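You operate a simulated robot arm through the tools that you are given. There is no shell and no other tool. Be economical: measure what you need, move in short steps, check, and stop when the job is done.

You are at the controls of a simulated two-armed robot. One attempt, no reset.

Task
Take the wire basket with black handle on the bench area marked final work and put it away on the blue shelf under the wash bench. Take the white tub with black lid and leave it on the blue shelf below sorting. Take the yellow card with loop and leave it on the blue shelf below trays. Take the teal folded cloth and leave it on the white flat board. Shut the pull-out shelf of far bench. The order is free. Set down upright: white tub with black lid. The pull-out shelf of far bench goes toward x -1.0, y +0.0, z +0.0 (a direction in the base frame), to its stop.
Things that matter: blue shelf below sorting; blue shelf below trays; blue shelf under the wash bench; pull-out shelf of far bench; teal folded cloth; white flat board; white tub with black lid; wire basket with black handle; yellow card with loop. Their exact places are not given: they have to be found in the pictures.

Only the result counts: the job must be done as asked and must still hold three seconds after the hand-in. Knocking over, shifting, dropping, spilling or breaking anything else fails it. Lids that push on must go on centred and level and be pressed home; caps that screw on are set level and turned clockwise until they are tight. Flat cloth is picked up by pressing the open fingertips on it (5 to 10 N) and closing them slowly along it; thin cloth reads only 2 to 8 mm in the jaws.

Robot
Two 7-joint arms with fingered hands on one trunk, on a base that drives. Base frame: it is fixed to the floor where the robot stands at the start and does not move with it; the origin is under the middle of the robot, x ahead of it, y to its left, z up; the surface under the hand at the start is at about z = 0.9. Lengths are in m, angles in degrees, forces in N, time in s.
The left shoulder is at the start at [0.204, 0.125, 1.099], the right one opposite. Places, roughly: blue shelf below sorting [0.9, -3.8, 0.3]; blue shelf below trays [0.9, -2.2, 0.3]; blue shelf under the wash bench [3, -2.1, 0.3]; pull-out shelf of far bench [-0.9, -0.3, 0.9]; teal folded cloth (10x7x4 cm) [1.2, -0.7, 0.3]; white flat board (27x16x2 cm) [1.2, -1, 0.9]; white tub with black lid (8x8x9 cm) [0.8, 0.2, 0.9]; wire basket with black handle (20x15x13 cm) [0.5, -0.1, 0.9]; yellow card with loop [0.5, 0.25, 1]. Payload 3.7 kg a hand.
Tool frame (each hand has its own): the origin (TCP) lies between the finger pads and is the grasp point; the fingertips stand 0.025 m ahead of it; z points along the fingers, y is the line along which they close. The gripper opens to 0.088 m. The gripper's body begins 0.029 m behind the TCP. The gripper is a hand of 5 fingers: y runs from the thumb to the fingers, the wrist lies at [-0.013, -0.097, -0.162] in the tool frame, and closing takes about 1.5 s.
Orientation is that of the tool frame in the base frame, as [roll, pitch, yaw] about the fixed x, y, z axes, in that order (R = Rz(yaw) Ry(pitch) Rx(roll)). With the fingers straight down and the wrist toward the robot, the tool's x, y and z point along [0, 1, 0], [1, 0, 0] and [0, 0, -1] of the base frame.

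Tools
- The arms move only by the tool servo_tool. It takes "left_moves", "right_moves" or both (then of equal length, played together; a hand with none holds still); each is a list of rows, each a list of 3 entries, a list of its own where there are three numbers: the turn, a rotation vector about the tool's x, y, z in units of 6 degrees (1.0 is 6 degrees), then the shift along the tool's x, y, z in units of 20 mm (1.0 is 20 mm), then the opening, from 0 (shut) to 1 (fully open). In form: [[[wx, wy, wz], [tx, ty, tz], claw], ...]. A call has 1 to 10 rows; each row shifts and turns the commanded pose from where the row before left it, along the tool's axes as they then stand. A call with a number of a shift or a turn outside -1 to 1 is refused whole. Each row takes 0.2 s and may step no farther than 0.05 m and 8.6 degrees from the row before; otherwise, or with a gripper value out of range, the whole call is refused. A pose out of reach is approached as far as the arm can. The call stops where the force on the tool passes 40 N (or 10 N more than at its start, if that is more) or the arm is blocked; 0.2 s more then pass. Each finger travels about 0.045 m/s and halts on what it meets, pressing with about 33 N; the grip force reading is that of the motor and also rises with nothing between the fingers. The clock runs only during rows and for 0.2 s after the last one: add rows that do not move to give the fingers time. The reply holds the time, the measured pose of the TCP, the force on the tool along the base axes, the opening and the grip force, in the units named above and with some noise, with the torque about the TCP (base axes, N m) and any sound that the robot's microphone picked up.
- Cameras (640 x 400 px; columns grow to the right, rows downward): "scene" is now at [0.3191, -0.0317, 1.2441]; the picture's right is [-0.35, -0.94, 0.00], its down [-0.46, 0.17, -0.87] and it looks along [0.82, -0.30, -0.49] (base axes); focal length 214 px, centre (320, 200). "left" rides on the left gripper at [-0.059, -0.079, -0.105] in its tool frame; the picture's right is [-0.73, -0.32, 0.61], its down [0.62, -0.68, 0.38] and it looks along [0.29, 0.66, 0.70] (tool axes); focal length 234 px, centre (320, 200). "right" rides on the right gripper at [0.059, -0.079, -0.105] in its tool frame; the picture's right is [-0.73, 0.32, -0.61], its down [-0.62, -0.68, 0.38] and it looks along [-0.29, 0.66, 0.70] (tool axes); focal length 234 px, centre (320, 200).
- camera(camera): a new picture of that camera. It takes no simulated time.
- move_column(by): slides the trunk up (or, below 0, down) by that many m; the arms and the scene camera ride with it, the base frame stays. It gives what a move gives, with no picture.
- drive_base(legs): drives the robot by 1 to 6 legs, each [ahead, left, turn to the left] in m, m and degrees, along the robot's own axes; the way and the turn of a leg run together, so that a leg with both is an arc; at most 1.5 m and 180 degrees a leg. The arms and the cameras ride along, it lands a little off, and it stops where it bumps. It gives what a move gives.
- set_grasp(shape, hand): the hand has 5 fingers and takes this shape, open, in about a second: jaw (thumb against the fingers, like two jaws); tri (thumb and two fingers); tip (a fingertip pinch); poke (one finger out to press); point (the index stretched); flat (the hand flat); cup (the hand cupped); fist (a fist). The gripper value then closes the fingers along that shape, each until it touches; the sizes above hold for jaw. It gives what a move gives, with no picture.
- aim_head(pan, tilt): turns the head with the scene camera to pan (to the left, within 80 degrees either way) and tilt (down, from -29 to 69), counted from straight ahead of the robot. It gives what a move gives.
- locate(camera, pixels): for up to 12 pixels [column, row] of the newest picture of that camera ("zoom" is the newest enlarged one), the place [x, y, z] in the base frame of the surface seen there, good to about 0.002 m. It takes no simulated time.
- close_up(camera, box): a new picture of the part [left, top, right, bottom] of that camera's present view, enlarged. It takes no simulated time.
- job_done(): hands the job in; it is judged then, once.

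Keep the steps short. Do not move on a guess: measure, check each grasp and each placing, and mend mistakes. In all there are 110 turns and 108 pictures (those below and enlarged ones count). Leave the grippers open and the arms clear of the work at the hand-in unless told otherwise, and finish with a single line.

The tools are called after "Request:" as a command line: name --argument value ..., lists and objects as JSON in quotes. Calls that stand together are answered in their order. servo_tool: Moves the arms, as the interface text tells. Its arguments: {"type":"object","properties":{"left_moves":{"type":"array","items":{"type":"array"}},"right_moves":{"type":"array","items":{"type":"array"}}},"required":[]} The other tools are called the same way: move_column (by) slides the trunk up or down; set_grasp (shape, hand) gives the hand a shape; drive_base (legs) drives the base; aim_head (pan, tilt) turns the head that bears the scene camera; camera (camera) takes a picture; locate (camera, pixels) gives the place of the surface under pixels of a picture; close_up (camera, box) takes an enlarged picture of a part of a camera's view; job_done () hands the job in.

At the start:

```text
clock: 0.0
left_ee_pos: [0.4825, 0.0737, 1.1678]
left_ee_rot: [-179.9, 0.2, 90.2]
left_force: [-0.4, 0.2, 0.3]
left_ft_torque: [-0.03, 0.0, 0.0]
left_opening: 0.0878
left_grip_force: 0.1
left_shape: jaw
right_ee_pos: [0.4414, -0.2308, 1.2095]
right_ee_rot: [179.9, 0.0, 90.0]
right_force: [0.1, -0.6, -0.5]
right_ft_torque: [-0.01, -0.03, 0.01]
right_opening: 0.0876
right_grip_force: 0.0
right_shape: jaw
trunk travel left (down, up): [-0.125, 0.29]
robot x, y, heading: [0.0002, 0.0029, 0.0]
head pan, tilt: [-80.2, 26.4]
```

scene: 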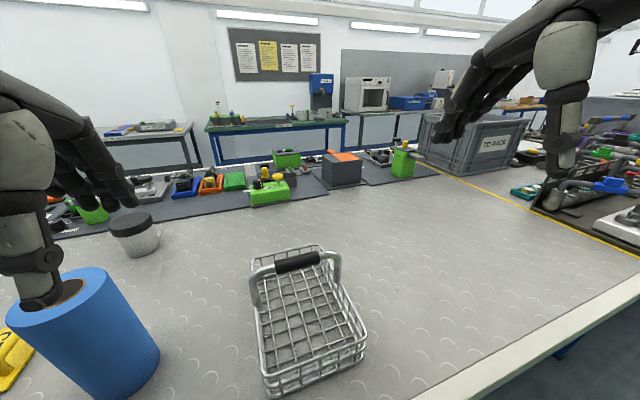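
right: 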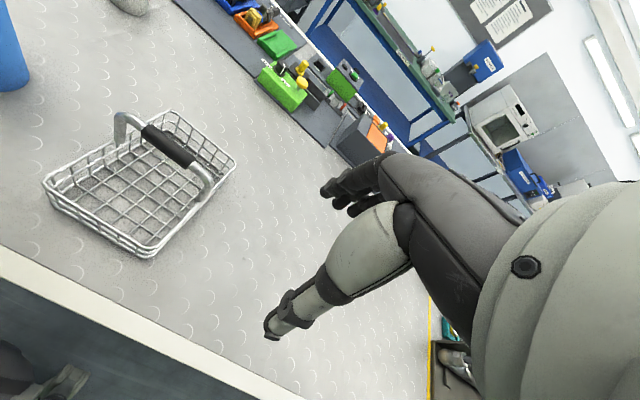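
left: 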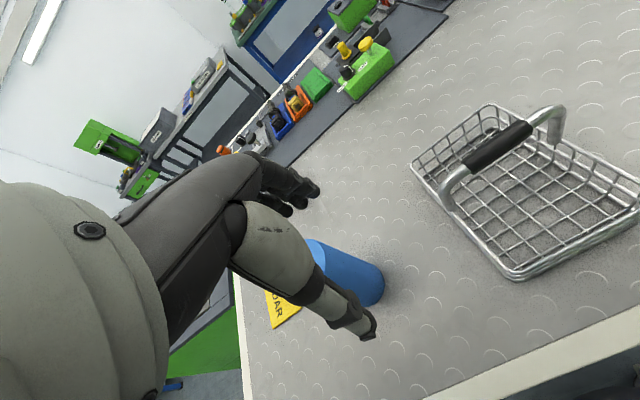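

I see the basket at about (305,310), the tub at (133,235), and part of a yellow card at (10,355). Next I aim the head ahead and down to measure them.

Request:
aim_head --pan 0 --tilt 45

Request:
camera --camera "scene"

```text
clock: 1.5
left_ee_pos: [0.4829, 0.0752, 1.1672]
left_ee_rot: [-179.9, 0.2, 90.2]
left_force: [0.3, 0.0, -0.5]
left_ft_torque: [0.03, 0.03, -0.01]
left_opening: 0.0881
left_grip_force: 0.1
left_shape: jaw
right_ee_pos: [0.441, -0.2306, 1.2099]
right_ee_rot: [-180.0, -0.1, 90.1]
right_force: [-0.2, -0.4, 0.9]
right_ft_torque: [0.0, -0.03, 0.02]
right_opening: 0.088
right_grip_force: 0.0
right_shape: jaw
trunk travel left (down, up): [-0.125, 0.29]
robot x, y, heading: [0.0012, 0.0008, 0.4]
head pan, tilt: [0.0, 45.0]
```

```text
104 pictures are left
```

scene: 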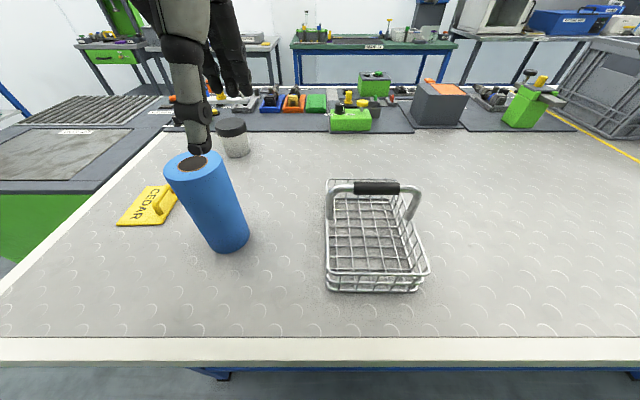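

Now all three are in view: card (150,205), tub (233,138), basket handle (376,187). I'll measure them and look around the room.

Request:
locate --camera "scene" --pixels '[[376, 184], [356, 187], [398, 187], [333, 215], [413, 215], [330, 288], [420, 286], [231, 125], [236, 154], [165, 192], [135, 217], [222, 247]]'

Request:
close_up --camera "scene" --box '[100, 100, 260, 260]'

Request:
aim_head --pan -75 --tilt 20

Request:
camera --camera "scene"

```text
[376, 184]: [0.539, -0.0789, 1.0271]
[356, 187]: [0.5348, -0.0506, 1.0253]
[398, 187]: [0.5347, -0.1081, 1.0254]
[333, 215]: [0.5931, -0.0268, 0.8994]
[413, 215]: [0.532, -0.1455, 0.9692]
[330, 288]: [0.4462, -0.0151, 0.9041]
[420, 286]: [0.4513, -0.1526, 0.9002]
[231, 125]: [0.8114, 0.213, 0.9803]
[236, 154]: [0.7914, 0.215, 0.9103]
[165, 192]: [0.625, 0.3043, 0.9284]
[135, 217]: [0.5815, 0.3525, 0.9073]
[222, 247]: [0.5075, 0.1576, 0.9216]
```

```text
2.50 times, centred on (180, 180) of scene
```

zoom: 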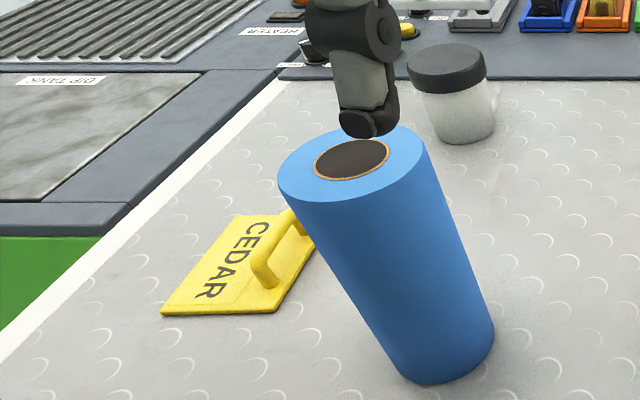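

```text
clock: 3.0
left_ee_pos: [0.4859, 0.0728, 1.17]
left_ee_rot: [-179.6, 0.5, 90.6]
left_force: [29.3, -31.0, 77.8]
left_ft_torque: [4.94, 9.3, 1.86]
left_opening: 0.0879
left_grip_force: 0.1
left_shape: jaw
right_ee_pos: [0.4407, -0.2309, 1.2096]
right_ee_rot: [180.0, 0.0, 90.0]
right_force: [0.1, 0.3, -0.7]
right_ft_torque: [0.0, 0.03, -0.04]
right_opening: 0.0876
right_grip_force: 0.1
right_shape: jaw
trunk travel left (down, up): [-0.125, 0.29]
robot x, y, heading: [0.0002, -0.0003, -0.1]
head pan, tilt: [-75.0, 20.0]
```

```text
102 pictures are left
```

scene: 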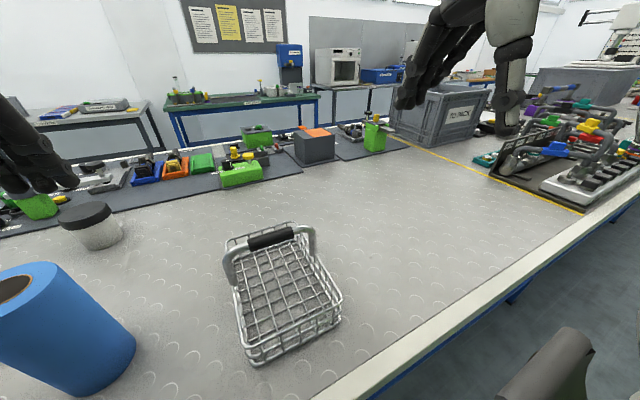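

The left hand reads 78 N, so something may be touching. I'll read it again without moving before going on.

Request:
servo_tool --right_moves '[[[0, 0, 0], [0, 0, 0], 1]]'

Request:
camera --camera "left"

```text
clock: 3.4
left_ee_pos: [0.4839, 0.074, 1.1705]
left_ee_rot: [-179.8, 0.5, 90.7]
left_force: [32.5, -29.8, 78.0]
left_ft_torque: [4.75, 9.63, 1.63]
left_opening: 0.0881
left_grip_force: 0.1
left_shape: jaw
right_ee_pos: [0.4413, -0.2296, 1.208]
right_ee_rot: [180.0, 0.0, 89.9]
right_force: [0.1, -0.5, -0.3]
right_ft_torque: [0.01, 0.02, -0.01]
right_opening: 0.0877
right_grip_force: 0.1
right_shape: jaw
trunk travel left (down, up): [-0.125, 0.29]
robot x, y, heading: [0.0007, -0.0009, 0.1]
head pan, tilt: [-75.0, 20.0]
```

```text
101 pictures are left
```

left: 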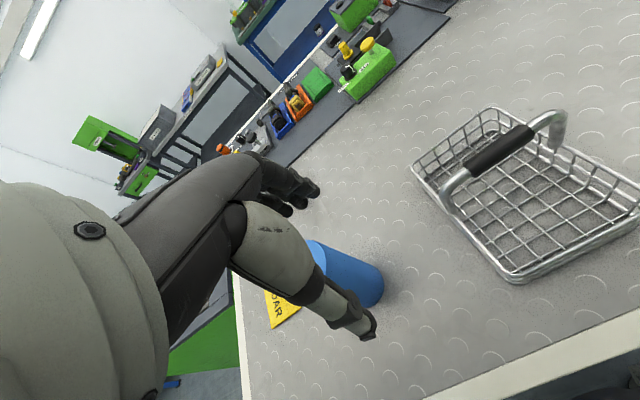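

The contact is the head pressing on the back of the left hand: turning right, it gets blocked. I'll bring the head back to 0 and measure the top of the blue roll, so I can move the left hand away safely.

Request:
aim_head --pan 0 --tilt 45

Request:
camera --camera "scene"

Request:
locate --camera "scene" --pixels '[[175, 168], [215, 160], [190, 180], [200, 140], [245, 85], [190, 45], [165, 205], [155, 200], [157, 214]]'

```text
clock: 4.9
left_ee_pos: [0.4819, 0.0756, 1.1681]
left_ee_rot: [-179.9, 0.1, 90.2]
left_force: [0.1, -0.8, 0.5]
left_ft_torque: [0.0, -0.01, -0.06]
left_opening: 0.088
left_grip_force: 0.0
left_shape: jaw
right_ee_pos: [0.4415, -0.2306, 1.2094]
right_ee_rot: [-179.9, 0.0, 89.9]
right_force: [-0.8, 0.4, 0.3]
right_ft_torque: [0.02, 0.02, 0.01]
right_opening: 0.0877
right_grip_force: 0.0
right_shape: jaw
trunk travel left (down, up): [-0.125, 0.29]
robot x, y, heading: [0.0053, 0.0003, -0.0]
head pan, tilt: [0.0, 45.0]
```

```text
100 pictures are left
```

scene: 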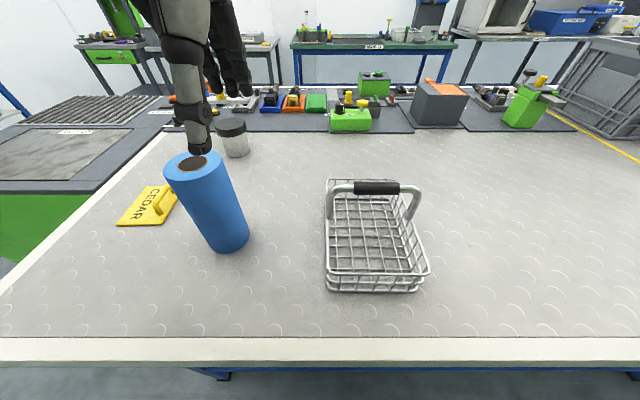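

```text
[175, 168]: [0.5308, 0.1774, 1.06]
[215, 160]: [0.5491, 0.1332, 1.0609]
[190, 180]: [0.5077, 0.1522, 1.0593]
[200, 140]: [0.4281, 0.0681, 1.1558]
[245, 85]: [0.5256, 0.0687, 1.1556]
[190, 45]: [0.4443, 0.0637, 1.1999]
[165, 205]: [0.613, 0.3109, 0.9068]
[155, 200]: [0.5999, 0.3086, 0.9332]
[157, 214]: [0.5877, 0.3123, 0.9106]
```

The handle's black grip is centred at (0.536,-0.079,1.025), along y. The tub is at about (0.80,0.215), and the blue roll's top is at 1.06. I'll move the left hand toward the tub, above the roll, and the right hand over the handle.

Request:
servo_tool --left_moves '[[[0, 0, 0], [0.7, 1, 0], 1], [[0, 0, 0], [0.7, 1, 0], 1], [[0, 0, 0], [0.7, 1, 0], 1], [[0, 0, 0], [0.7, 1, 0], 1], [[0, 0, 0], [0.7, 1, 0], 1], [[0, 0, 0], [0.7, 1, 0], 1], [[0, 0, 0], [0.7, 1, 0], 1], [[0, 0, 0], [0.7, 1, 0], 1], [[0, 0, 0], [0.7, 1, 0], 1], [[0, 0, 0], [0.7, 1, 0], 1]]' --right_moves '[[[0, 0, 0], [0.76, 0.475, 0.45], 1], [[0, 0, 0], [0.76, 0.475, 0.45], 1], [[0, 0, 0], [0.76, 0.475, 0.45], 1], [[0, 0, 0], [0.76, 0.475, 0.45], 1], [[0, 0, 0], [0.76, 0.475, 0.45], 1], [[0, 0, 0], [0.76, 0.475, 0.45], 1], [[0, 0, 0], [0.76, 0.475, 0.45], 1], [[0, 0, 0], [0.76, 0.475, 0.45], 1], [[0, 0, 0], [0.76, 0.475, 0.45], 1], [[0, 0, 0], [0.76, 0.475, 0.45], 1]]'

Request:
camera --camera "scene"

Request:
camera --camera "left"

```text
clock: 7.1
left_ee_pos: [0.684, 0.2146, 1.165]
left_ee_rot: [-180.0, 0.2, 90.1]
left_force: [0.5, 0.4, -0.1]
left_ft_torque: [-0.01, -0.02, 0.0]
left_opening: 0.0876
left_grip_force: 0.0
left_shape: jaw
right_ee_pos: [0.5377, -0.0789, 1.1169]
right_ee_rot: [180.0, 0.2, 89.9]
right_force: [0.9, -0.3, 0.1]
right_ft_torque: [0.0, 0.0, -0.03]
right_opening: 0.0878
right_grip_force: 0.1
right_shape: jaw
trunk travel left (down, up): [-0.125, 0.29]
robot x, y, heading: [-0.0017, -0.0009, -0.3]
head pan, tilt: [0.0, 45.0]
```

```text
99 pictures are left
```

scene: 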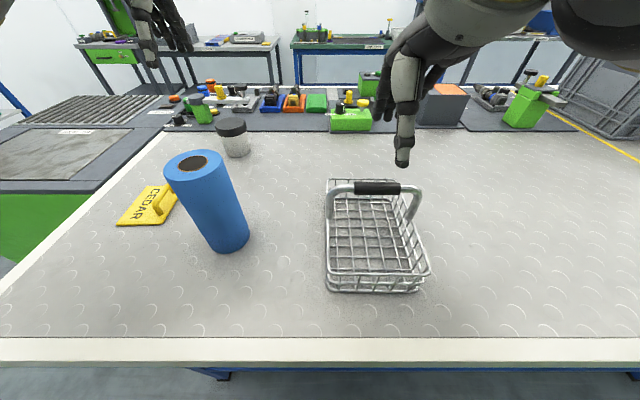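

```text
98 pictures are left
```

left: 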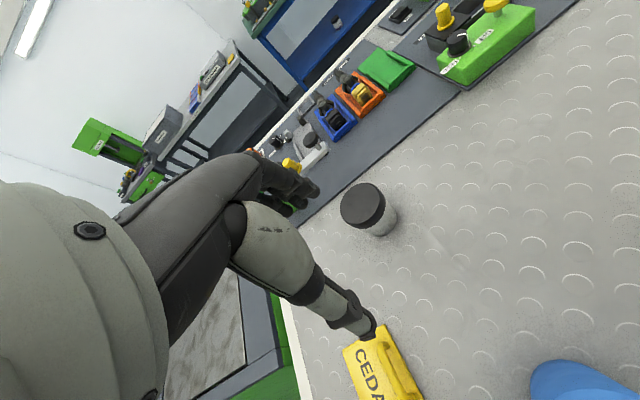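

Both hands went where intended. I'll measure the tub's lid precisely in both pictures.

Request:
locate --camera "left" --pixels '[[345, 206], [381, 203], [362, 188], [362, 222], [363, 205], [390, 222]]'

Request:
locate --camera "scene" --pixels '[[217, 126], [245, 125], [231, 118], [231, 133], [235, 152], [202, 115], [375, 182]]'

```text
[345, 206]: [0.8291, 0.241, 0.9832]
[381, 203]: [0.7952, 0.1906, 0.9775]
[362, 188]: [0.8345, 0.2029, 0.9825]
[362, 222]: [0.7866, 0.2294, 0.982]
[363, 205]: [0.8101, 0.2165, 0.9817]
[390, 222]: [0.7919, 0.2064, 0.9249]
```

```text
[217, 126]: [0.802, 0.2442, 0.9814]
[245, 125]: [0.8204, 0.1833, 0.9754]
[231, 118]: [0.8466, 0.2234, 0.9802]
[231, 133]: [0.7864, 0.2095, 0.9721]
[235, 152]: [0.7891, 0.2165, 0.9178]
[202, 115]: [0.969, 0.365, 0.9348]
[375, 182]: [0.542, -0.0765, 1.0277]
```

Tub centre is (0.815,0.215) with its top at 0.983. The left hand goes over it and the right hand goes down around the handle at z 1.015.

Request:
servo_tool --left_moves '[[[0, 0, 0], [0, 0.94, 0], 1], [[0, 0, 0], [0, 0.94, 0], 1], [[0, 0, 0], [0, 0.94, 0], 1], [[0, 0, 0], [0, 0.94, 0], 1], [[0, 0, 0], [0, 0.94, 0], 1], [[0, 0, 0], [0, 0.94, 0], 1], [[0, 0, 0], [0, 0.94, 0], 1], [[0, 0, 0], [0, 0, 1], 1], [[0, 0, 0], [0, 0, 1], 1], [[0, 0, 0], [0, 0, 1], 1]]' --right_moves '[[[0, 0, 0], [0, 0, 0.85], 1], [[0, 0, 0], [0, 0, 0.85], 1], [[0, 0, 0], [0, 0, 0.85], 1], [[0, 0, 0], [0, 0, 0.85], 1], [[0, 0, 0], [0, 0, 0.85], 1], [[0, 0, 0], [0, 0, 0.85], 1], [[0, 0, 0], [0, 0, 0], 1], [[0, 0, 0], [0, 0, 0], 1], [[0, 0, 0], [0, 0, 0], 1], [[0, 0, 0], [0, 0, 0], 1]]'

Request:
camera --camera "left"

Request:
camera --camera "scene"

```text
clock: 9.3
left_ee_pos: [0.8158, 0.2147, 1.1075]
left_ee_rot: [-179.8, 0.2, 90.2]
left_force: [-0.9, -0.5, -0.2]
left_ft_torque: [0.01, 0.01, 0.0]
left_opening: 0.0881
left_grip_force: 0.0
left_shape: jaw
right_ee_pos: [0.5363, -0.0791, 1.0163]
right_ee_rot: [180.0, 0.0, 89.9]
right_force: [-0.7, 0.3, 0.0]
right_ft_torque: [0.01, -0.02, -0.01]
right_opening: 0.0876
right_grip_force: 0.1
right_shape: jaw
trunk travel left (down, up): [-0.125, 0.29]
robot x, y, heading: [0.0004, -0.0018, -0.2]
head pan, tilt: [0.0, 45.0]
```

```text
97 pictures are left
```

left: 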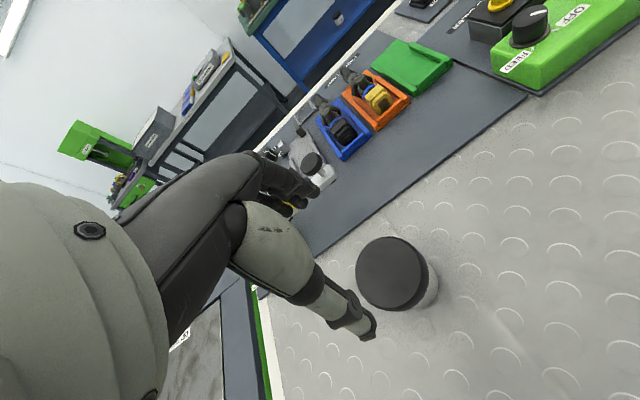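

```text
96 pictures are left
```

scene: 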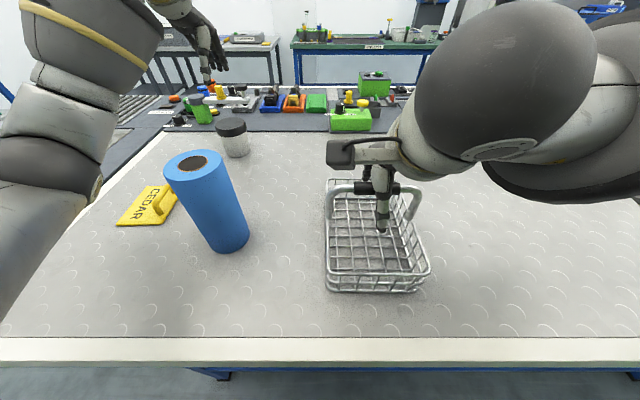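

The right fingers straddle the handle grip and the left hand is centred over the tub. Next I close the right hand and lower the left to z 0.964.

Request:
servo_tool --left_moves '[[[0, 0, 0], [0, 0, 0.9], 1], [[0, 0, 0], [0, 0, 0.9], 1], [[0, 0, 0], [0, 0, 0.9], 1], [[0, 0, 0], [0, 0, 0.9], 1], [[0, 0, 0], [0, 0, 0.9], 1], [[0, 0, 0], [0, 0, 0.9], 1], [[0, 0, 0], [0, 0, 0.9], 1], [[0, 0, 0], [0, 0, 0.9], 1], [[0, 0, 0], [0, 0, 0], 1], [[0, 0, 0], [0, 0, 0], 1]]' --right_moves '[[[0, 0, 0], [0, 0, 0], 0], [[0, 0, 0], [0, 0, 0], 0], [[0, 0, 0], [0, 0, 0], 0], [[0, 0, 0], [0, 0, 0], 0], [[0, 0, 0], [0, 0, 0], 0], [[0, 0, 0], [0, 0, 0], 0], [[0, 0, 0], [0, 0, 0], 0], [[0, 0, 0], [0, 0, 0], 0], [[0, 0, 0], [0, 0, 0], 0], [[0, 0, 0], [0, 0, 0], 0]]'

Request:
camera --camera "left"

```text
clock: 11.7
left_ee_pos: [0.8182, 0.2212, 0.992]
left_ee_rot: [177.1, -0.1, 90.7]
left_force: [-0.6, -0.2, 0.7]
left_ft_torque: [0.01, 0.03, -0.01]
left_opening: 0.0879
left_grip_force: 0.2
left_shape: jaw
right_ee_pos: [0.5354, -0.0814, 1.0153]
right_ee_rot: [-179.9, -0.1, 90.1]
right_force: [-0.3, -0.6, -1.2]
right_ft_torque: [-0.02, -0.03, 0.02]
right_opening: 0.0044
right_grip_force: 32.6
right_shape: jaw
trunk travel left (down, up): [-0.125, 0.29]
robot x, y, heading: [0.0003, -0.0005, 0.1]
head pan, tilt: [0.0, 45.0]
stopped in row 10 (left hand): the arm was blocked; the commanded pose is now the measured one
```

```text
95 pictures are left
```

left: 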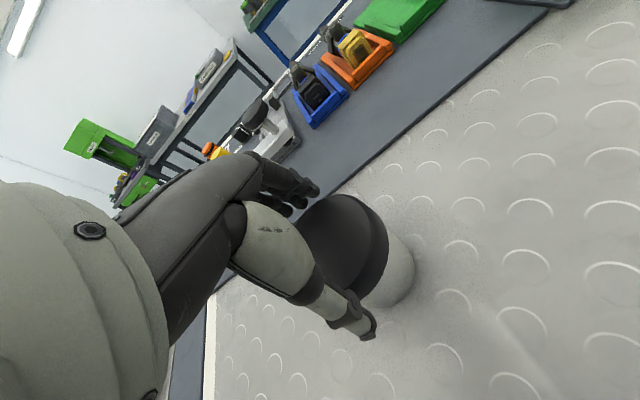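

The left arm was blocked at z 0.992 with no hand force, so the forearm may be touching the roll. The right opening of 4 mm is also suspicious. I'll look.

Request:
camera --camera "scene"

Request:
close_up --camera "scene" --box '[320, 150, 440, 270]'

Request:
camera --camera "right"

```text
94 pictures are left
```

scene: 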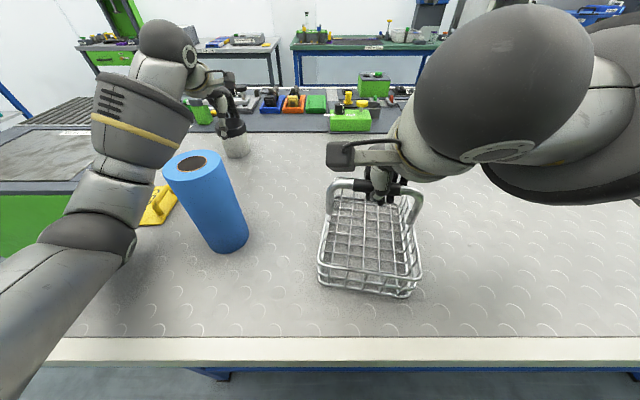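

```text
3.33 times, centred on (380, 210) of scene
```

zoom: 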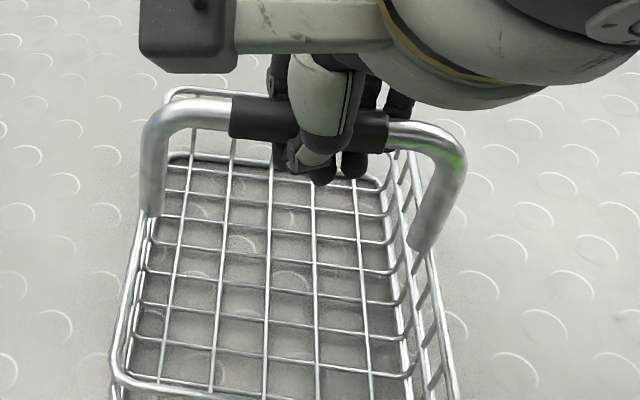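

```text
92 pictures are left
```

right: 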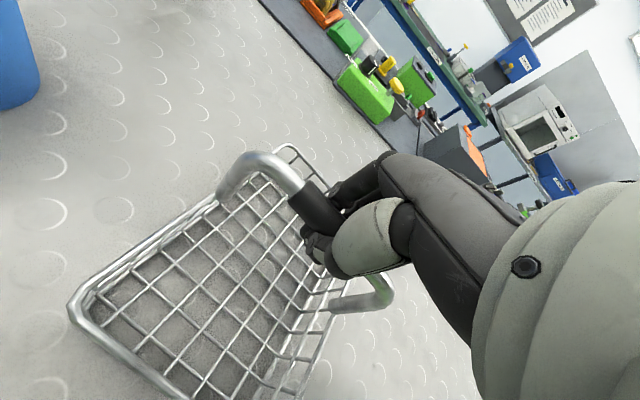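

The right hand does hold the black grip. The left forearm cuff is against the roll top at about (183,160), which leans slightly, so I lift the left hand straight up to free it.

Request:
servo_tool --left_moves '[[[0, 0, 0], [0, 0, -0.5], 1], [[0, 0, 0], [0, 0, -0.5], 1], [[0, 0, 0], [0, 0, -1], 1], [[0, 0, 0], [0, 0, -1], 1], [[0, 0, 0], [0, 0, -1], 1], [[0, 0, 0], [0, 0, -1], 1], [[0, 0, 0], [0, 0, -1], 1]]'

Request:
camera --camera "scene"

```text
clock: 13.3
left_ee_pos: [0.8143, 0.219, 1.1056]
left_ee_rot: [177.9, 0.0, 90.4]
left_force: [-0.4, 0.0, -0.4]
left_ft_torque: [-0.03, 0.01, -0.03]
left_opening: 0.0876
left_grip_force: 0.0
left_shape: jaw
right_ee_pos: [0.5375, -0.08, 1.0172]
right_ee_rot: [-179.9, 0.0, 90.0]
right_force: [0.0, 0.2, -1.7]
right_ft_torque: [0.0, 0.05, -0.02]
right_opening: 0.0042
right_grip_force: 33.1
right_shape: jaw
trunk travel left (down, up): [-0.125, 0.29]
robot x, y, heading: [0.0004, -0.0028, -0.1]
head pan, tilt: [0.0, 45.0]
```

```text
91 pictures are left
```

scene: 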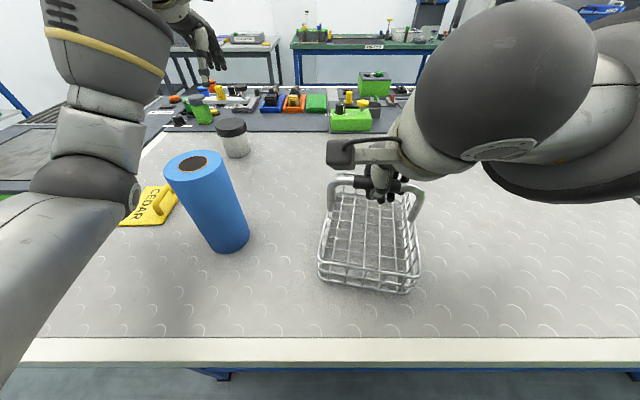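

The roll stands as before. I'll raise the trunk 0.2 m, which lifts the basket and makes the left forearm come down from higher over the roll.

Request:
move_column --by 0.2

Request:
servo_tool --left_moves '[[[0.35, 0, 0], [-0.2, 0, 1], 1], [[0, 0, 0], [0, 0, 1], 1], [[0, 0, 0], [0, 0, 1], 1], [[0, 0, 0], [0, 0, 1], 1], [[0, 0, 0], [0, 0, 1], 1], [[0, 0, 0], [0, 0, 1], 1], [[0, 0, 0], [0, 0, 1], 1], [[0, 0, 0], [0, 0, 1], 1], [[0, 0, 0], [0, 0, 1], 1], [[0, 0, 0], [0, 0, 1], 1]]'

Request:
camera --camera "scene"

```text
clock: 15.4
left_ee_pos: [0.7734, 0.2195, 1.3948]
left_ee_rot: [171.0, 0.1, 90.5]
left_force: [0.4, 0.3, -0.8]
left_ft_torque: [-0.04, -0.01, -0.02]
left_opening: 0.0877
left_grip_force: 0.0
left_shape: jaw
right_ee_pos: [0.5367, -0.0791, 1.2166]
right_ee_rot: [-179.9, 0.1, 90.0]
right_force: [0.2, -1.3, -1.9]
right_ft_torque: [0.0, 0.02, 0.0]
right_opening: 0.0037
right_grip_force: 33.1
right_shape: jaw
trunk travel left (down, up): [-0.325, 0.09]
robot x, y, heading: [0.002, -0.0027, -0.4]
head pan, tilt: [0.0, 45.0]
```

```text
clock: 17.6
left_ee_pos: [0.7983, 0.2135, 1.1965]
left_ee_rot: [173.0, 0.1, 90.4]
left_force: [-0.5, -0.4, 0.6]
left_ft_torque: [0.01, -0.05, 0.01]
left_opening: 0.0878
left_grip_force: 0.0
left_shape: jaw
right_ee_pos: [0.5369, -0.0784, 1.2162]
right_ee_rot: [180.0, -0.1, 90.0]
right_force: [0.8, 0.1, -2.5]
right_ft_torque: [0.01, 0.0, -0.01]
right_opening: 0.0041
right_grip_force: 32.8
right_shape: jaw
trunk travel left (down, up): [-0.325, 0.09]
robot x, y, heading: [0.0029, 0.0003, 0.2]
head pan, tilt: [0.0, 45.0]
```

```text
90 pictures are left
```

scene: 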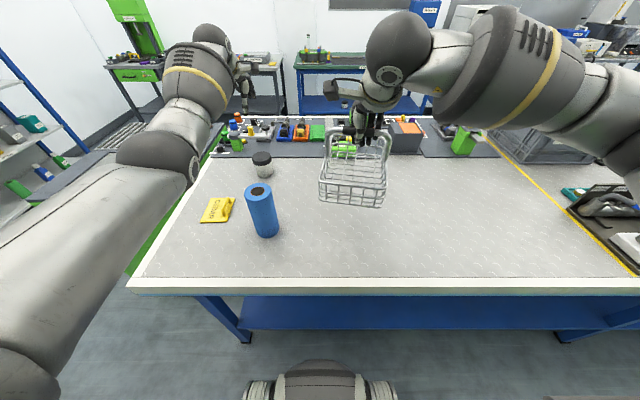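

The basket hangs securely. The left hand ended up 7 degrees off level, so I level it and measure again.

Request:
servo_tool --left_moves '[[[0.58, 0, 0], [0, 0, 0.5], 1], [[0.58, 0, 0], [0, 0, 0.5], 1], [[0, 0, 0], [0, 0.5, 1], 1], [[0, 0, 0], [0, 0.2, 1], 1]]'

Request:
camera --camera "left"

Request:
camera --camera "scene"

```text
clock: 18.6
left_ee_pos: [0.7993, 0.2132, 1.136]
left_ee_rot: [-180.0, 0.1, 90.6]
left_force: [-0.1, -0.3, 0.1]
left_ft_torque: [-0.02, 0.0, -0.02]
left_opening: 0.0877
left_grip_force: 0.2
left_shape: jaw
left hand out of reach, approached as far as the arm can: row 3, 4
right_ee_pos: [0.5361, -0.079, 1.2161]
right_ee_rot: [-180.0, 0.0, 90.0]
right_force: [0.5, 0.0, -2.1]
right_ft_torque: [-0.02, 0.02, 0.0]
right_opening: 0.0041
right_grip_force: 33.2
right_shape: jaw
trunk travel left (down, up): [-0.325, 0.09]
robot x, y, heading: [0.0022, 0.0001, -0.0]
head pan, tilt: [0.0, 45.0]
```

```text
89 pictures are left
```

left: 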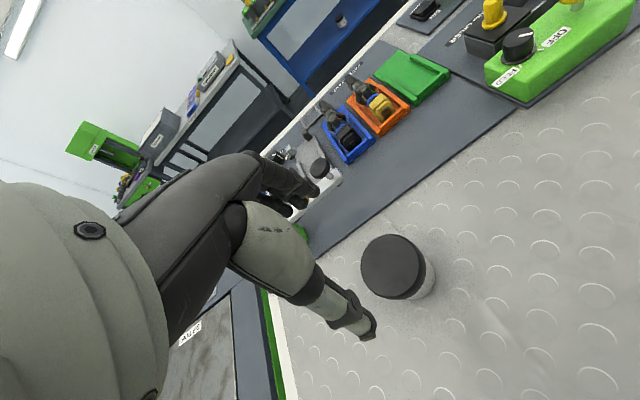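

```text
88 pictures are left
```

scene: 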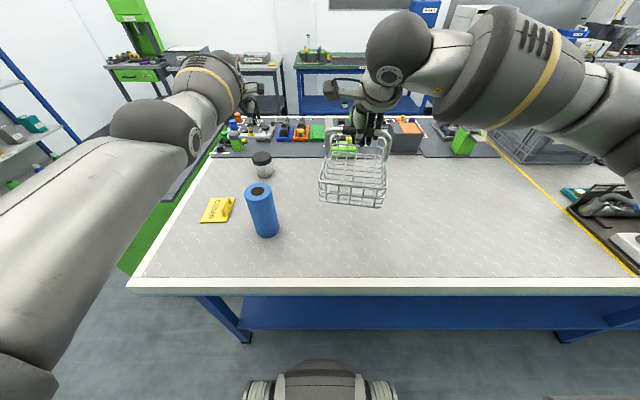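

Out of reach from here at this height. I'll shift the basket right for clearance, then move the base left 0.15 m so the left forearm passes well beside the roll, and lower the trunk 0.1 m.

Request:
servo_tool --right_moves '[[[0, 0, 0], [-1, 0, 0], 0], [[0, 0, 0], [-1, 0, 0], 0], [[0, 0, 0], [-1, 0, 0], 0], [[0, 0, 0], [-1, 0, 0], 0], [[0, 0, 0], [-1, 0, 0], 0], [[0, 0, 0], [-1, 0, 0], 0], [[0, 0, 0], [-1, 0, 0], 0], [[0, 0, 0], [-1, 0, 0], 0]]'

Request:
drive_base --legs '[[0, 0.15, 0]]'

Request:
move_column --by -0.12

Request:
camera --camera "scene"

```text
clock: 20.4
left_ee_pos: [0.7986, 0.2132, 1.1363]
left_ee_rot: [-180.0, 0.1, 90.5]
left_force: [0.1, -0.2, 0.0]
left_ft_torque: [-0.02, -0.01, 0.02]
left_opening: 0.0876
left_grip_force: 0.0
left_shape: jaw
right_ee_pos: [0.5361, -0.2386, 1.2171]
right_ee_rot: [-179.9, 0.0, 90.0]
right_force: [-0.1, -0.2, -1.8]
right_ft_torque: [-0.03, 0.04, 0.0]
right_opening: 0.0039
right_grip_force: 33.1
right_shape: jaw
trunk travel left (down, up): [-0.325, 0.09]
robot x, y, heading: [0.0011, -0.0004, -0.1]
head pan, tilt: [0.0, 45.0]
```

```text
clock: 22.4
left_ee_pos: [0.7985, 0.3662, 1.1362]
left_ee_rot: [-180.0, 0.1, 90.5]
left_force: [0.4, -0.8, -0.5]
left_ft_torque: [0.04, 0.03, -0.03]
left_opening: 0.0882
left_grip_force: 0.2
left_shape: jaw
right_ee_pos: [0.5371, -0.0857, 1.217]
right_ee_rot: [-180.0, 0.1, 89.9]
right_force: [-0.1, -0.3, -2.4]
right_ft_torque: [0.02, 0.01, -0.01]
right_opening: 0.004
right_grip_force: 32.5
right_shape: jaw
trunk travel left (down, up): [-0.325, 0.09]
robot x, y, heading: [0.0013, 0.1501, 0.2]
head pan, tilt: [0.0, 45.0]
```

```text
clock: 23.9
left_ee_pos: [0.7979, 0.3654, 1.0176]
left_ee_rot: [179.8, 0.1, 90.5]
left_force: [0.0, -0.4, 0.4]
left_ft_torque: [0.01, -0.01, -0.01]
left_opening: 0.088
left_grip_force: 0.1
left_shape: jaw
right_ee_pos: [0.5357, -0.0866, 1.0992]
right_ee_rot: [179.8, -0.1, 90.1]
right_force: [-0.6, -0.2, -1.9]
right_ft_torque: [0.01, 0.01, 0.01]
right_opening: 0.004
right_grip_force: 33.5
right_shape: jaw
trunk travel left (down, up): [-0.205, 0.21]
robot x, y, heading: [0.0024, 0.1517, -0.0]
head pan, tilt: [0.0, 45.0]
```

```text
87 pictures are left
```

scene: 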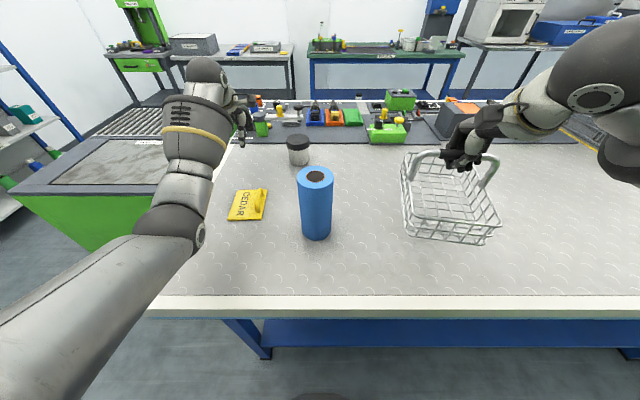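

The forearm now runs left of the roll. I raise the left hand a little, move it back over the tub at (0.815,0.215), and check.

Request:
servo_tool --left_moves '[[[0, 0, 0], [0, 0, -1], 1], [[0, 0, 0], [0, 0, -1], 1], [[0, 0, 0], [-0.94, 0.1, -0.5], 1], [[0, 0, 0], [-0.94, 0.1, 0], 1], [[0, 0, 0], [-0.94, 0.1, 0], 1], [[0, 0, 0], [-0.94, 0.1, 0], 1], [[0, 0, 0], [-0.94, 0.1, 0], 1], [[0, 0, 0], [-0.94, 0.1, 0], 1], [[0, 0, 0], [-0.94, 0.1, 0], 1], [[0, 0, 0], [-0.94, 0.1, 0], 1]]'

Request:
camera --camera "scene"

Request:
locate --camera "scene" --pixels '[[289, 144], [308, 143], [299, 137], [299, 148], [248, 210], [262, 195], [259, 209], [265, 194]]'

```text
clock: 26.1
left_ee_pos: [0.8159, 0.2149, 1.0663]
left_ee_rot: [180.0, 0.0, 90.6]
left_force: [1.3, -0.8, 0.0]
left_ft_torque: [0.04, -0.02, 0.03]
left_opening: 0.0878
left_grip_force: 0.0
left_shape: jaw
right_ee_pos: [0.5365, -0.0863, 1.0969]
right_ee_rot: [180.0, -0.1, 90.1]
right_force: [-0.2, -0.2, -2.2]
right_ft_torque: [0.01, 0.01, 0.0]
right_opening: 0.0038
right_grip_force: 32.8
right_shape: jaw
trunk travel left (down, up): [-0.205, 0.21]
robot x, y, heading: [0.0028, 0.1532, -0.1]
head pan, tilt: [0.0, 45.0]
```

```text
86 pictures are left
```

scene: 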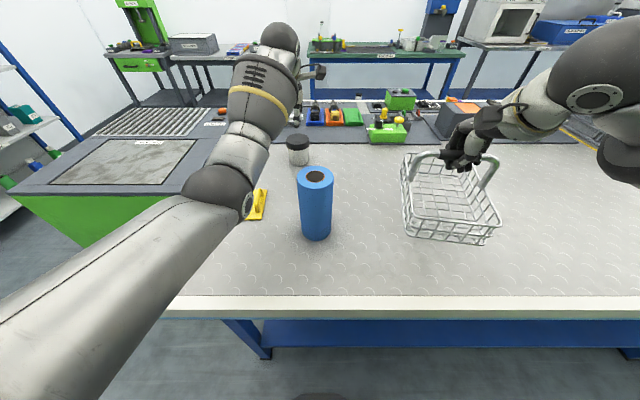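

```text
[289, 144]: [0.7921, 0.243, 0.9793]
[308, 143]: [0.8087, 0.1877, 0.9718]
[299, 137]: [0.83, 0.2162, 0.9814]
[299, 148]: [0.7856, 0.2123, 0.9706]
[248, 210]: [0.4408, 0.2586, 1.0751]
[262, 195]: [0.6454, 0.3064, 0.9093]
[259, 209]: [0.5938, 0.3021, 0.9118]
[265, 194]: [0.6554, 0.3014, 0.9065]
```

The forearm is clear of the roll by some way. I descend to 0.964 and close on the tub.

Request:
servo_tool --left_moves '[[[0, 0, 0], [0, 0, 0.85], 1], [[0, 0, 0], [0, 0, 0.85], 1], [[0, 0, 0], [0, 0, 0.85], 1], [[0, 0, 0], [0, 0, 0.85], 1], [[0, 0, 0], [0, 0, 0.85], 1], [[0, 0, 0], [0, 0, 0.85], 1], [[0, 0, 0], [0, 0, 0], 1]]'

Request:
camera --camera "left"

Request:
camera --camera "scene"

```text
clock: 27.7
left_ee_pos: [0.8161, 0.2158, 0.9683]
left_ee_rot: [179.7, 0.2, 90.5]
left_force: [5.1, -1.1, 7.8]
left_ft_torque: [-0.01, -0.27, -0.01]
left_opening: 0.0877
left_grip_force: 0.1
left_shape: jaw
right_ee_pos: [0.5376, -0.0871, 1.0963]
right_ee_rot: [179.9, 0.0, 89.9]
right_force: [-0.7, 0.6, -2.5]
right_ft_torque: [0.0, 0.01, 0.04]
right_opening: 0.0039
right_grip_force: 32.9
right_shape: jaw
trunk travel left (down, up): [-0.205, 0.21]
robot x, y, heading: [0.0029, 0.1501, 0.1]
head pan, tilt: [0.0, 45.0]
```

```text
85 pictures are left
```

left: 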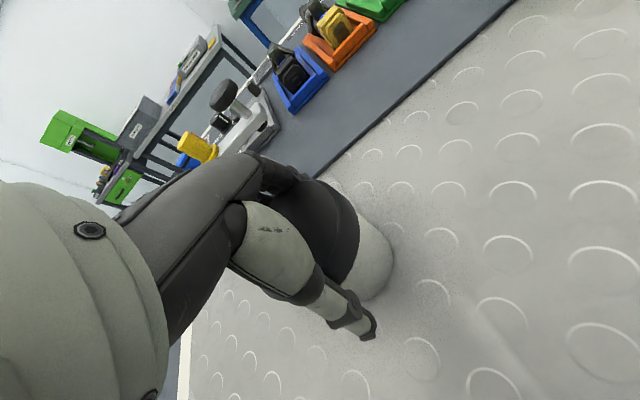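

```text
84 pictures are left
```

scene: 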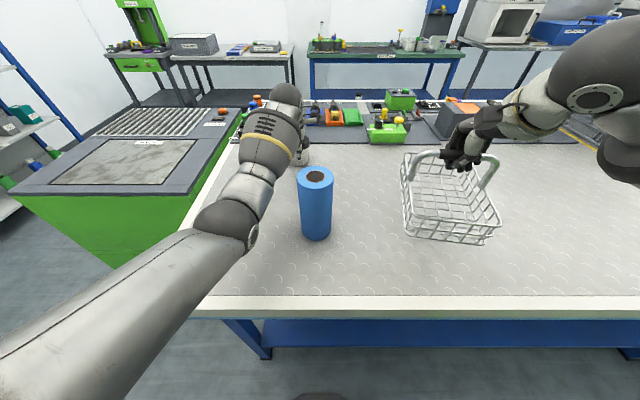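

There's a light 8 N upward and 5 N forward push: the far fingers brush the lid. I raise 3 mm, shift 4 mm ahead, and close.

Request:
servo_tool --left_moves '[[[0, 0, 0], [0, 0.2, -0.2], 1], [[0, 0, 0], [0, 0, 0], 0], [[0, 0, 0], [0, 0, 0], 0], [[0, 0, 0], [0, 0, 0], 0], [[0, 0, 0], [0, 0, 0], 0], [[0, 0, 0], [0, 0, 0], 0], [[0, 0, 0], [0, 0, 0], 0], [[0, 0, 0], [0, 0, 0], 0], [[0, 0, 0], [0, 0, 0], 0]]'

Request:
camera --camera "left"

```text
clock: 29.7
left_ee_pos: [0.8206, 0.216, 0.9689]
left_ee_rot: [-180.0, 0.1, 90.5]
left_force: [-0.1, -0.7, 0.6]
left_ft_torque: [0.02, -0.01, -0.02]
left_opening: 0.0584
left_grip_force: 33.1
left_shape: jaw
right_ee_pos: [0.5372, -0.0854, 1.097]
right_ee_rot: [180.0, -0.1, 89.9]
right_force: [0.3, -0.7, -2.1]
right_ft_torque: [0.04, 0.02, -0.02]
right_opening: 0.0039
right_grip_force: 33.1
right_shape: jaw
trunk travel left (down, up): [-0.205, 0.21]
robot x, y, heading: [0.0009, 0.1535, 0.3]
head pan, tilt: [0.0, 45.0]
```

```text
83 pictures are left
```

left: 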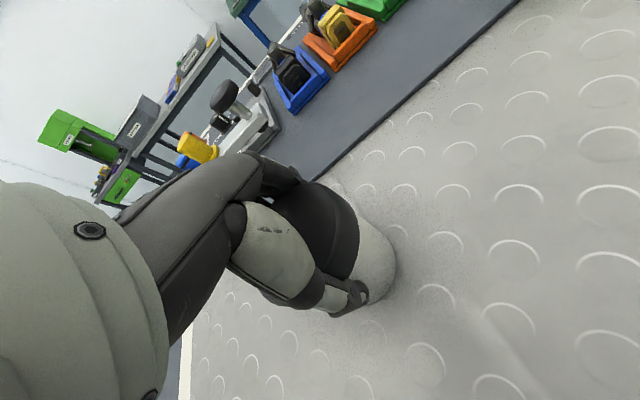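

Closed on the tub (58 mm, 33 N). I lift 0.2 m and check.

Request:
servo_tool --left_moves '[[[0, 0, 0], [0, 0, -0.5], 0], [[0, 0, 0], [0, 0, -1], 0], [[0, 0, 0], [0, 0, -1], 0], [[0, 0, 0], [0, 0, -1], 0], [[0, 0, 0], [0, 0, -1], 0], [[0, 0, 0], [0, 0, -1], 0], [[0, 0, 0], [0, 0, -1], 0], [[0, 0, 0], [0, 0, -1], 0], [[0, 0, 0], [0, 0, -1], 0], [[0, 0, 0], [0, 0, -1], 0]]'

Request:
camera --camera "left"

Request:
camera --camera "scene"

```text
clock: 31.9
left_ee_pos: [0.8198, 0.2158, 1.1593]
left_ee_rot: [-179.9, 0.1, 90.5]
left_force: [-0.2, 0.5, -1.0]
left_ft_torque: [-0.02, -0.02, 0.02]
left_opening: 0.0584
left_grip_force: 33.0
left_shape: jaw
right_ee_pos: [0.5361, -0.0866, 1.0971]
right_ee_rot: [-180.0, -0.1, 90.0]
right_force: [0.5, -0.2, -2.6]
right_ft_torque: [-0.01, -0.01, -0.01]
right_opening: 0.004
right_grip_force: 33.1
right_shape: jaw
trunk travel left (down, up): [-0.205, 0.21]
robot x, y, heading: [-0.0002, 0.1496, 0.2]
head pan, tilt: [0.0, 45.0]
```

```text
82 pictures are left
```

left: 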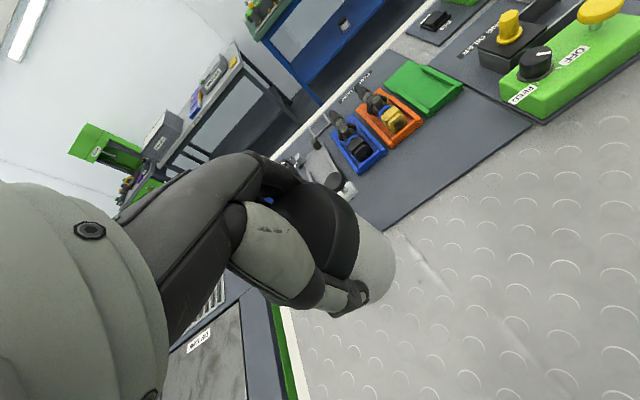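

```text
81 pictures are left
```

scene: 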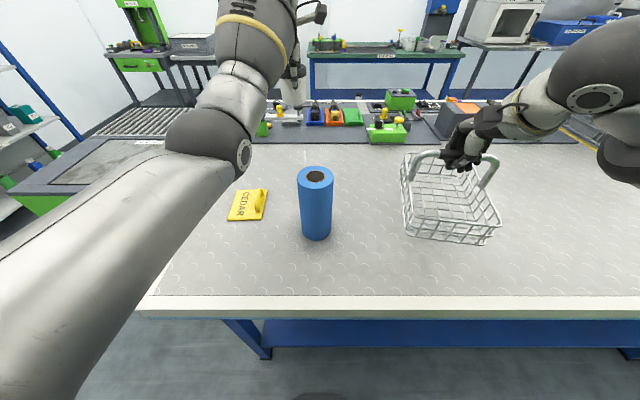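

The tub is held (its bottom is 0.069 below the TCP). I retract the left arm toward the robot, staying above the roll's height, and raise the basket a bit.

Request:
servo_tool --left_moves '[[[0, 0, 0], [0.4, -1, -0.5], 0], [[0, 0, 0], [0.4, -1, -0.5], 0], [[0, 0, 0], [0.4, -1, -0.5], 0], [[0, 0, 0], [0.4, -1, -0.5], 0], [[0, 0, 0], [0.4, -1, 0], 0], [[0, 0, 0], [0.4, -1, 0], 0], [[0, 0, 0], [0.4, -1, 0], 0], [[0, 0, 0], [0.4, -1, 0], 0], [[0, 0, 0], [0.4, -1, 0], 0], [[0, 0, 0], [0.4, -1, 0], 0]]' --right_moves '[[[0, 0, 0], [-0.5, 0, -0.5], 0], [[0, 0, 0], [-0.5, 0, -0.5], 0], [[0, 0, 0], [-0.5, 0, -0.5], 0], [[0, 0, 0], [-0.5, 0, -0.5], 0], [[0, 0, 0], [-0.5, 0, -0.5], 0], [[0, 0, 0], [-0.5, 0, 0], 0], [[0, 0, 0], [-0.5, 0, 0], 0], [[0, 0, 0], [-0.5, 0, 0], 0], [[0, 0, 0], [-0.5, 0, 0], 0], [[0, 0, 0], [-0.5, 0, 0], 0]]'

Request:
aim_head --pan -75 --tilt 30

Request:
camera --camera "scene"

```text
clock: 34.1
left_ee_pos: [0.6812, 0.3034, 1.1777]
left_ee_rot: [179.9, 0.0, 90.6]
left_force: [-0.2, -0.1, -1.9]
left_ft_torque: [0.01, -0.01, 0.01]
left_opening: 0.0579
left_grip_force: 33.2
left_shape: jaw
left hand out of reach, approached as far as the arm can: row 7, 8, 9, 10
right_ee_pos: [0.5369, -0.1874, 1.1487]
right_ee_rot: [-179.9, 0.0, 90.0]
right_force: [0.3, 0.5, -1.7]
right_ft_torque: [-0.01, -0.02, 0.02]
right_opening: 0.0039
right_grip_force: 33.2
right_shape: jaw
trunk travel left (down, up): [-0.205, 0.21]
robot x, y, heading: [0.0, 0.1567, 0.0]
head pan, tilt: [0.0, 45.0]
```

```text
clock: 35.6
left_ee_pos: [0.6813, 0.3029, 1.1786]
left_ee_rot: [179.8, 0.2, 90.5]
left_force: [0.4, -0.8, -1.4]
left_ft_torque: [0.0, -0.01, 0.0]
left_opening: 0.0583
left_grip_force: 33.4
left_shape: jaw
right_ee_pos: [0.5371, -0.1868, 1.1462]
right_ee_rot: [-180.0, 0.1, 90.1]
right_force: [-0.4, 0.6, -2.8]
right_ft_torque: [-0.01, -0.01, 0.0]
right_opening: 0.0037
right_grip_force: 33.4
right_shape: jaw
trunk travel left (down, up): [-0.205, 0.21]
robot x, y, heading: [-0.0002, 0.1499, 0.0]
head pan, tilt: [-75.0, 30.0]
```

```text
80 pictures are left
```

scene: 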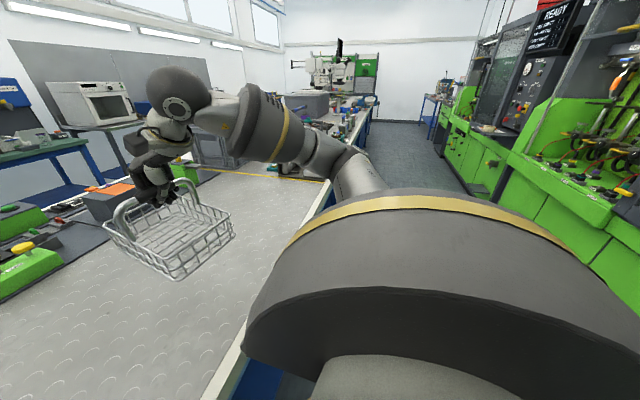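

The head now turns freely and I see the aisle toward -y. I'll measure the crate, bench edge and machine fronts before turning the robot.

Request:
locate --camera "scene" --pixels '[[215, 145], [300, 165], [340, 118], [370, 110], [430, 135], [470, 185], [500, 210], [620, 200], [390, 160], [222, 395], [105, 190], [350, 95]]'

Request:
close_up --camera "scene" --box '[190, 20, 450, 180]'

```text
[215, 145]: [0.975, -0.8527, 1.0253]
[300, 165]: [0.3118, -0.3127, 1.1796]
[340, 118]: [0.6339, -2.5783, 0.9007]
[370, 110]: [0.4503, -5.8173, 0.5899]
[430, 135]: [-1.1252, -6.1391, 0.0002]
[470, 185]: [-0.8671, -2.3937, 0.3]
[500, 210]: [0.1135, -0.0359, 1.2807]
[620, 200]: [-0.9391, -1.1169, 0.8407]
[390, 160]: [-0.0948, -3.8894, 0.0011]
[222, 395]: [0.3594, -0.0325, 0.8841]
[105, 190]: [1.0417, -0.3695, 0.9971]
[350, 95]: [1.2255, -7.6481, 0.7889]
```

```text
2.46 times, centred on (320, 100) of scene
```

zoom: 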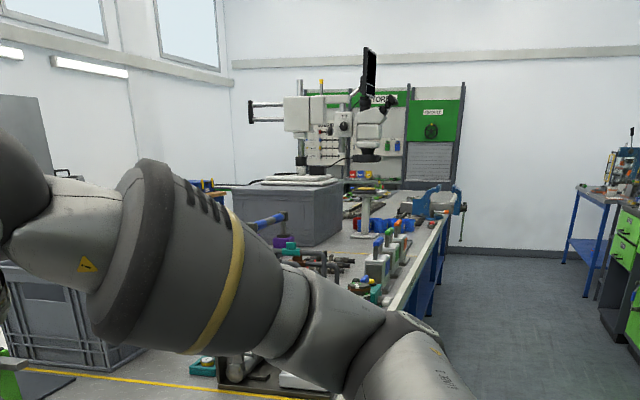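

The aisle runs from x -0.87 to 0.36. The benches form a row along -y, with shelves below. I back off 0.15 m and turn right 90°; the held things stay at radius under 0.8 m and above 1.03 m.

Request:
drive_base --legs '[[-0.15, 0, 0], [0, 0, -45], [0, 0, -45]]'

Request:
aim_head --pan 70 --tilt 40

Request:
camera --camera "scene"

Request:
aim_head --pan -75 --tilt 40

Request:
camera --camera "scene"

```text
clock: 41.1
left_ee_pos: [-0.0056, -0.5303, 1.1772]
left_ee_rot: [179.9, 0.0, 0.0]
left_force: [-1.1, -0.6, -1.6]
left_ft_torque: [-0.02, -0.01, -0.02]
left_opening: 0.0576
left_grip_force: 33.4
left_shape: jaw
right_ee_pos: [-0.4934, -0.3806, 1.146]
right_ee_rot: [180.0, 0.1, -0.5]
right_force: [-0.2, 0.0, -2.0]
right_ft_torque: [0.0, 0.01, -0.03]
right_opening: 0.0038
right_grip_force: 32.6
right_shape: jaw
trunk travel left (down, up): [-0.205, 0.21]
robot x, y, heading: [-0.1466, 0.1531, -90.6]
head pan, tilt: [-75.0, 30.0]
```

```text
clock: 43.4
left_ee_pos: [-0.0049, -0.5306, 1.1776]
left_ee_rot: [179.9, 0.2, -0.1]
left_force: [-0.1, 0.2, -0.7]
left_ft_torque: [0.0, 0.03, -0.01]
left_opening: 0.0573
left_grip_force: 33.2
left_shape: jaw
right_ee_pos: [-0.4947, -0.3805, 1.1459]
right_ee_rot: [179.9, 0.1, -0.7]
right_force: [0.5, 0.0, -2.2]
right_ft_torque: [0.03, -0.02, 0.0]
right_opening: 0.0039
right_grip_force: 33.1
right_shape: jaw
trunk travel left (down, up): [-0.205, 0.21]
robot x, y, heading: [-0.1503, 0.1528, -90.5]
head pan, tilt: [70.0, 40.0]
```

```text
78 pictures are left
```

scene: 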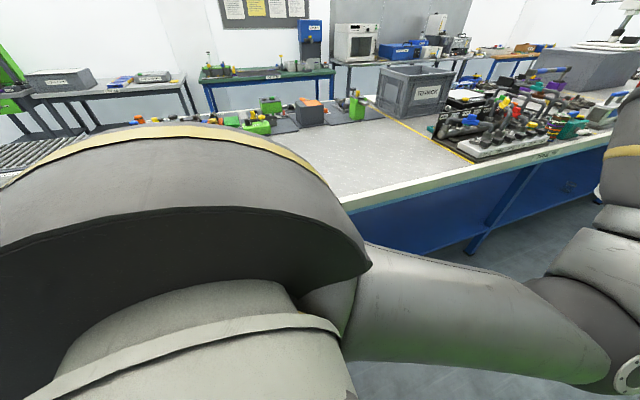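

```text
clock: 45.7
left_ee_pos: [-0.0055, -0.53, 1.1769]
left_ee_rot: [179.9, 0.1, -0.1]
left_force: [0.5, 0.1, -1.5]
left_ft_torque: [0.01, 0.0, -0.01]
left_opening: 0.0575
left_grip_force: 33.5
left_shape: jaw
right_ee_pos: [-0.4943, -0.3793, 1.1463]
right_ee_rot: [-180.0, 0.0, -0.5]
right_force: [0.0, 0.1, -2.5]
right_ft_torque: [-0.01, -0.02, -0.02]
right_opening: 0.0037
right_grip_force: 32.7
right_shape: jaw
trunk travel left (down, up): [-0.205, 0.21]
robot x, y, heading: [-0.1435, 0.1518, -90.5]
head pan, tilt: [-75.0, 40.0]
```

```text
77 pictures are left
```

scene: 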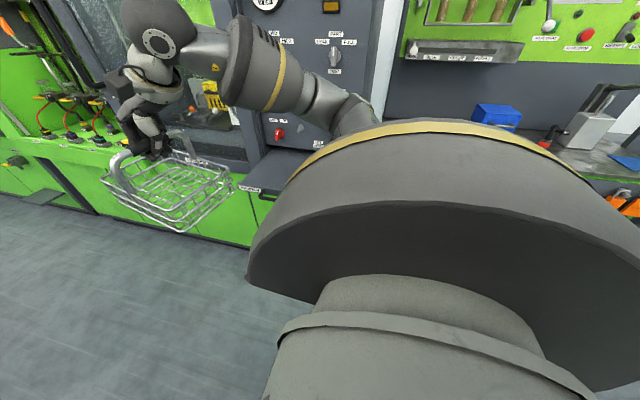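

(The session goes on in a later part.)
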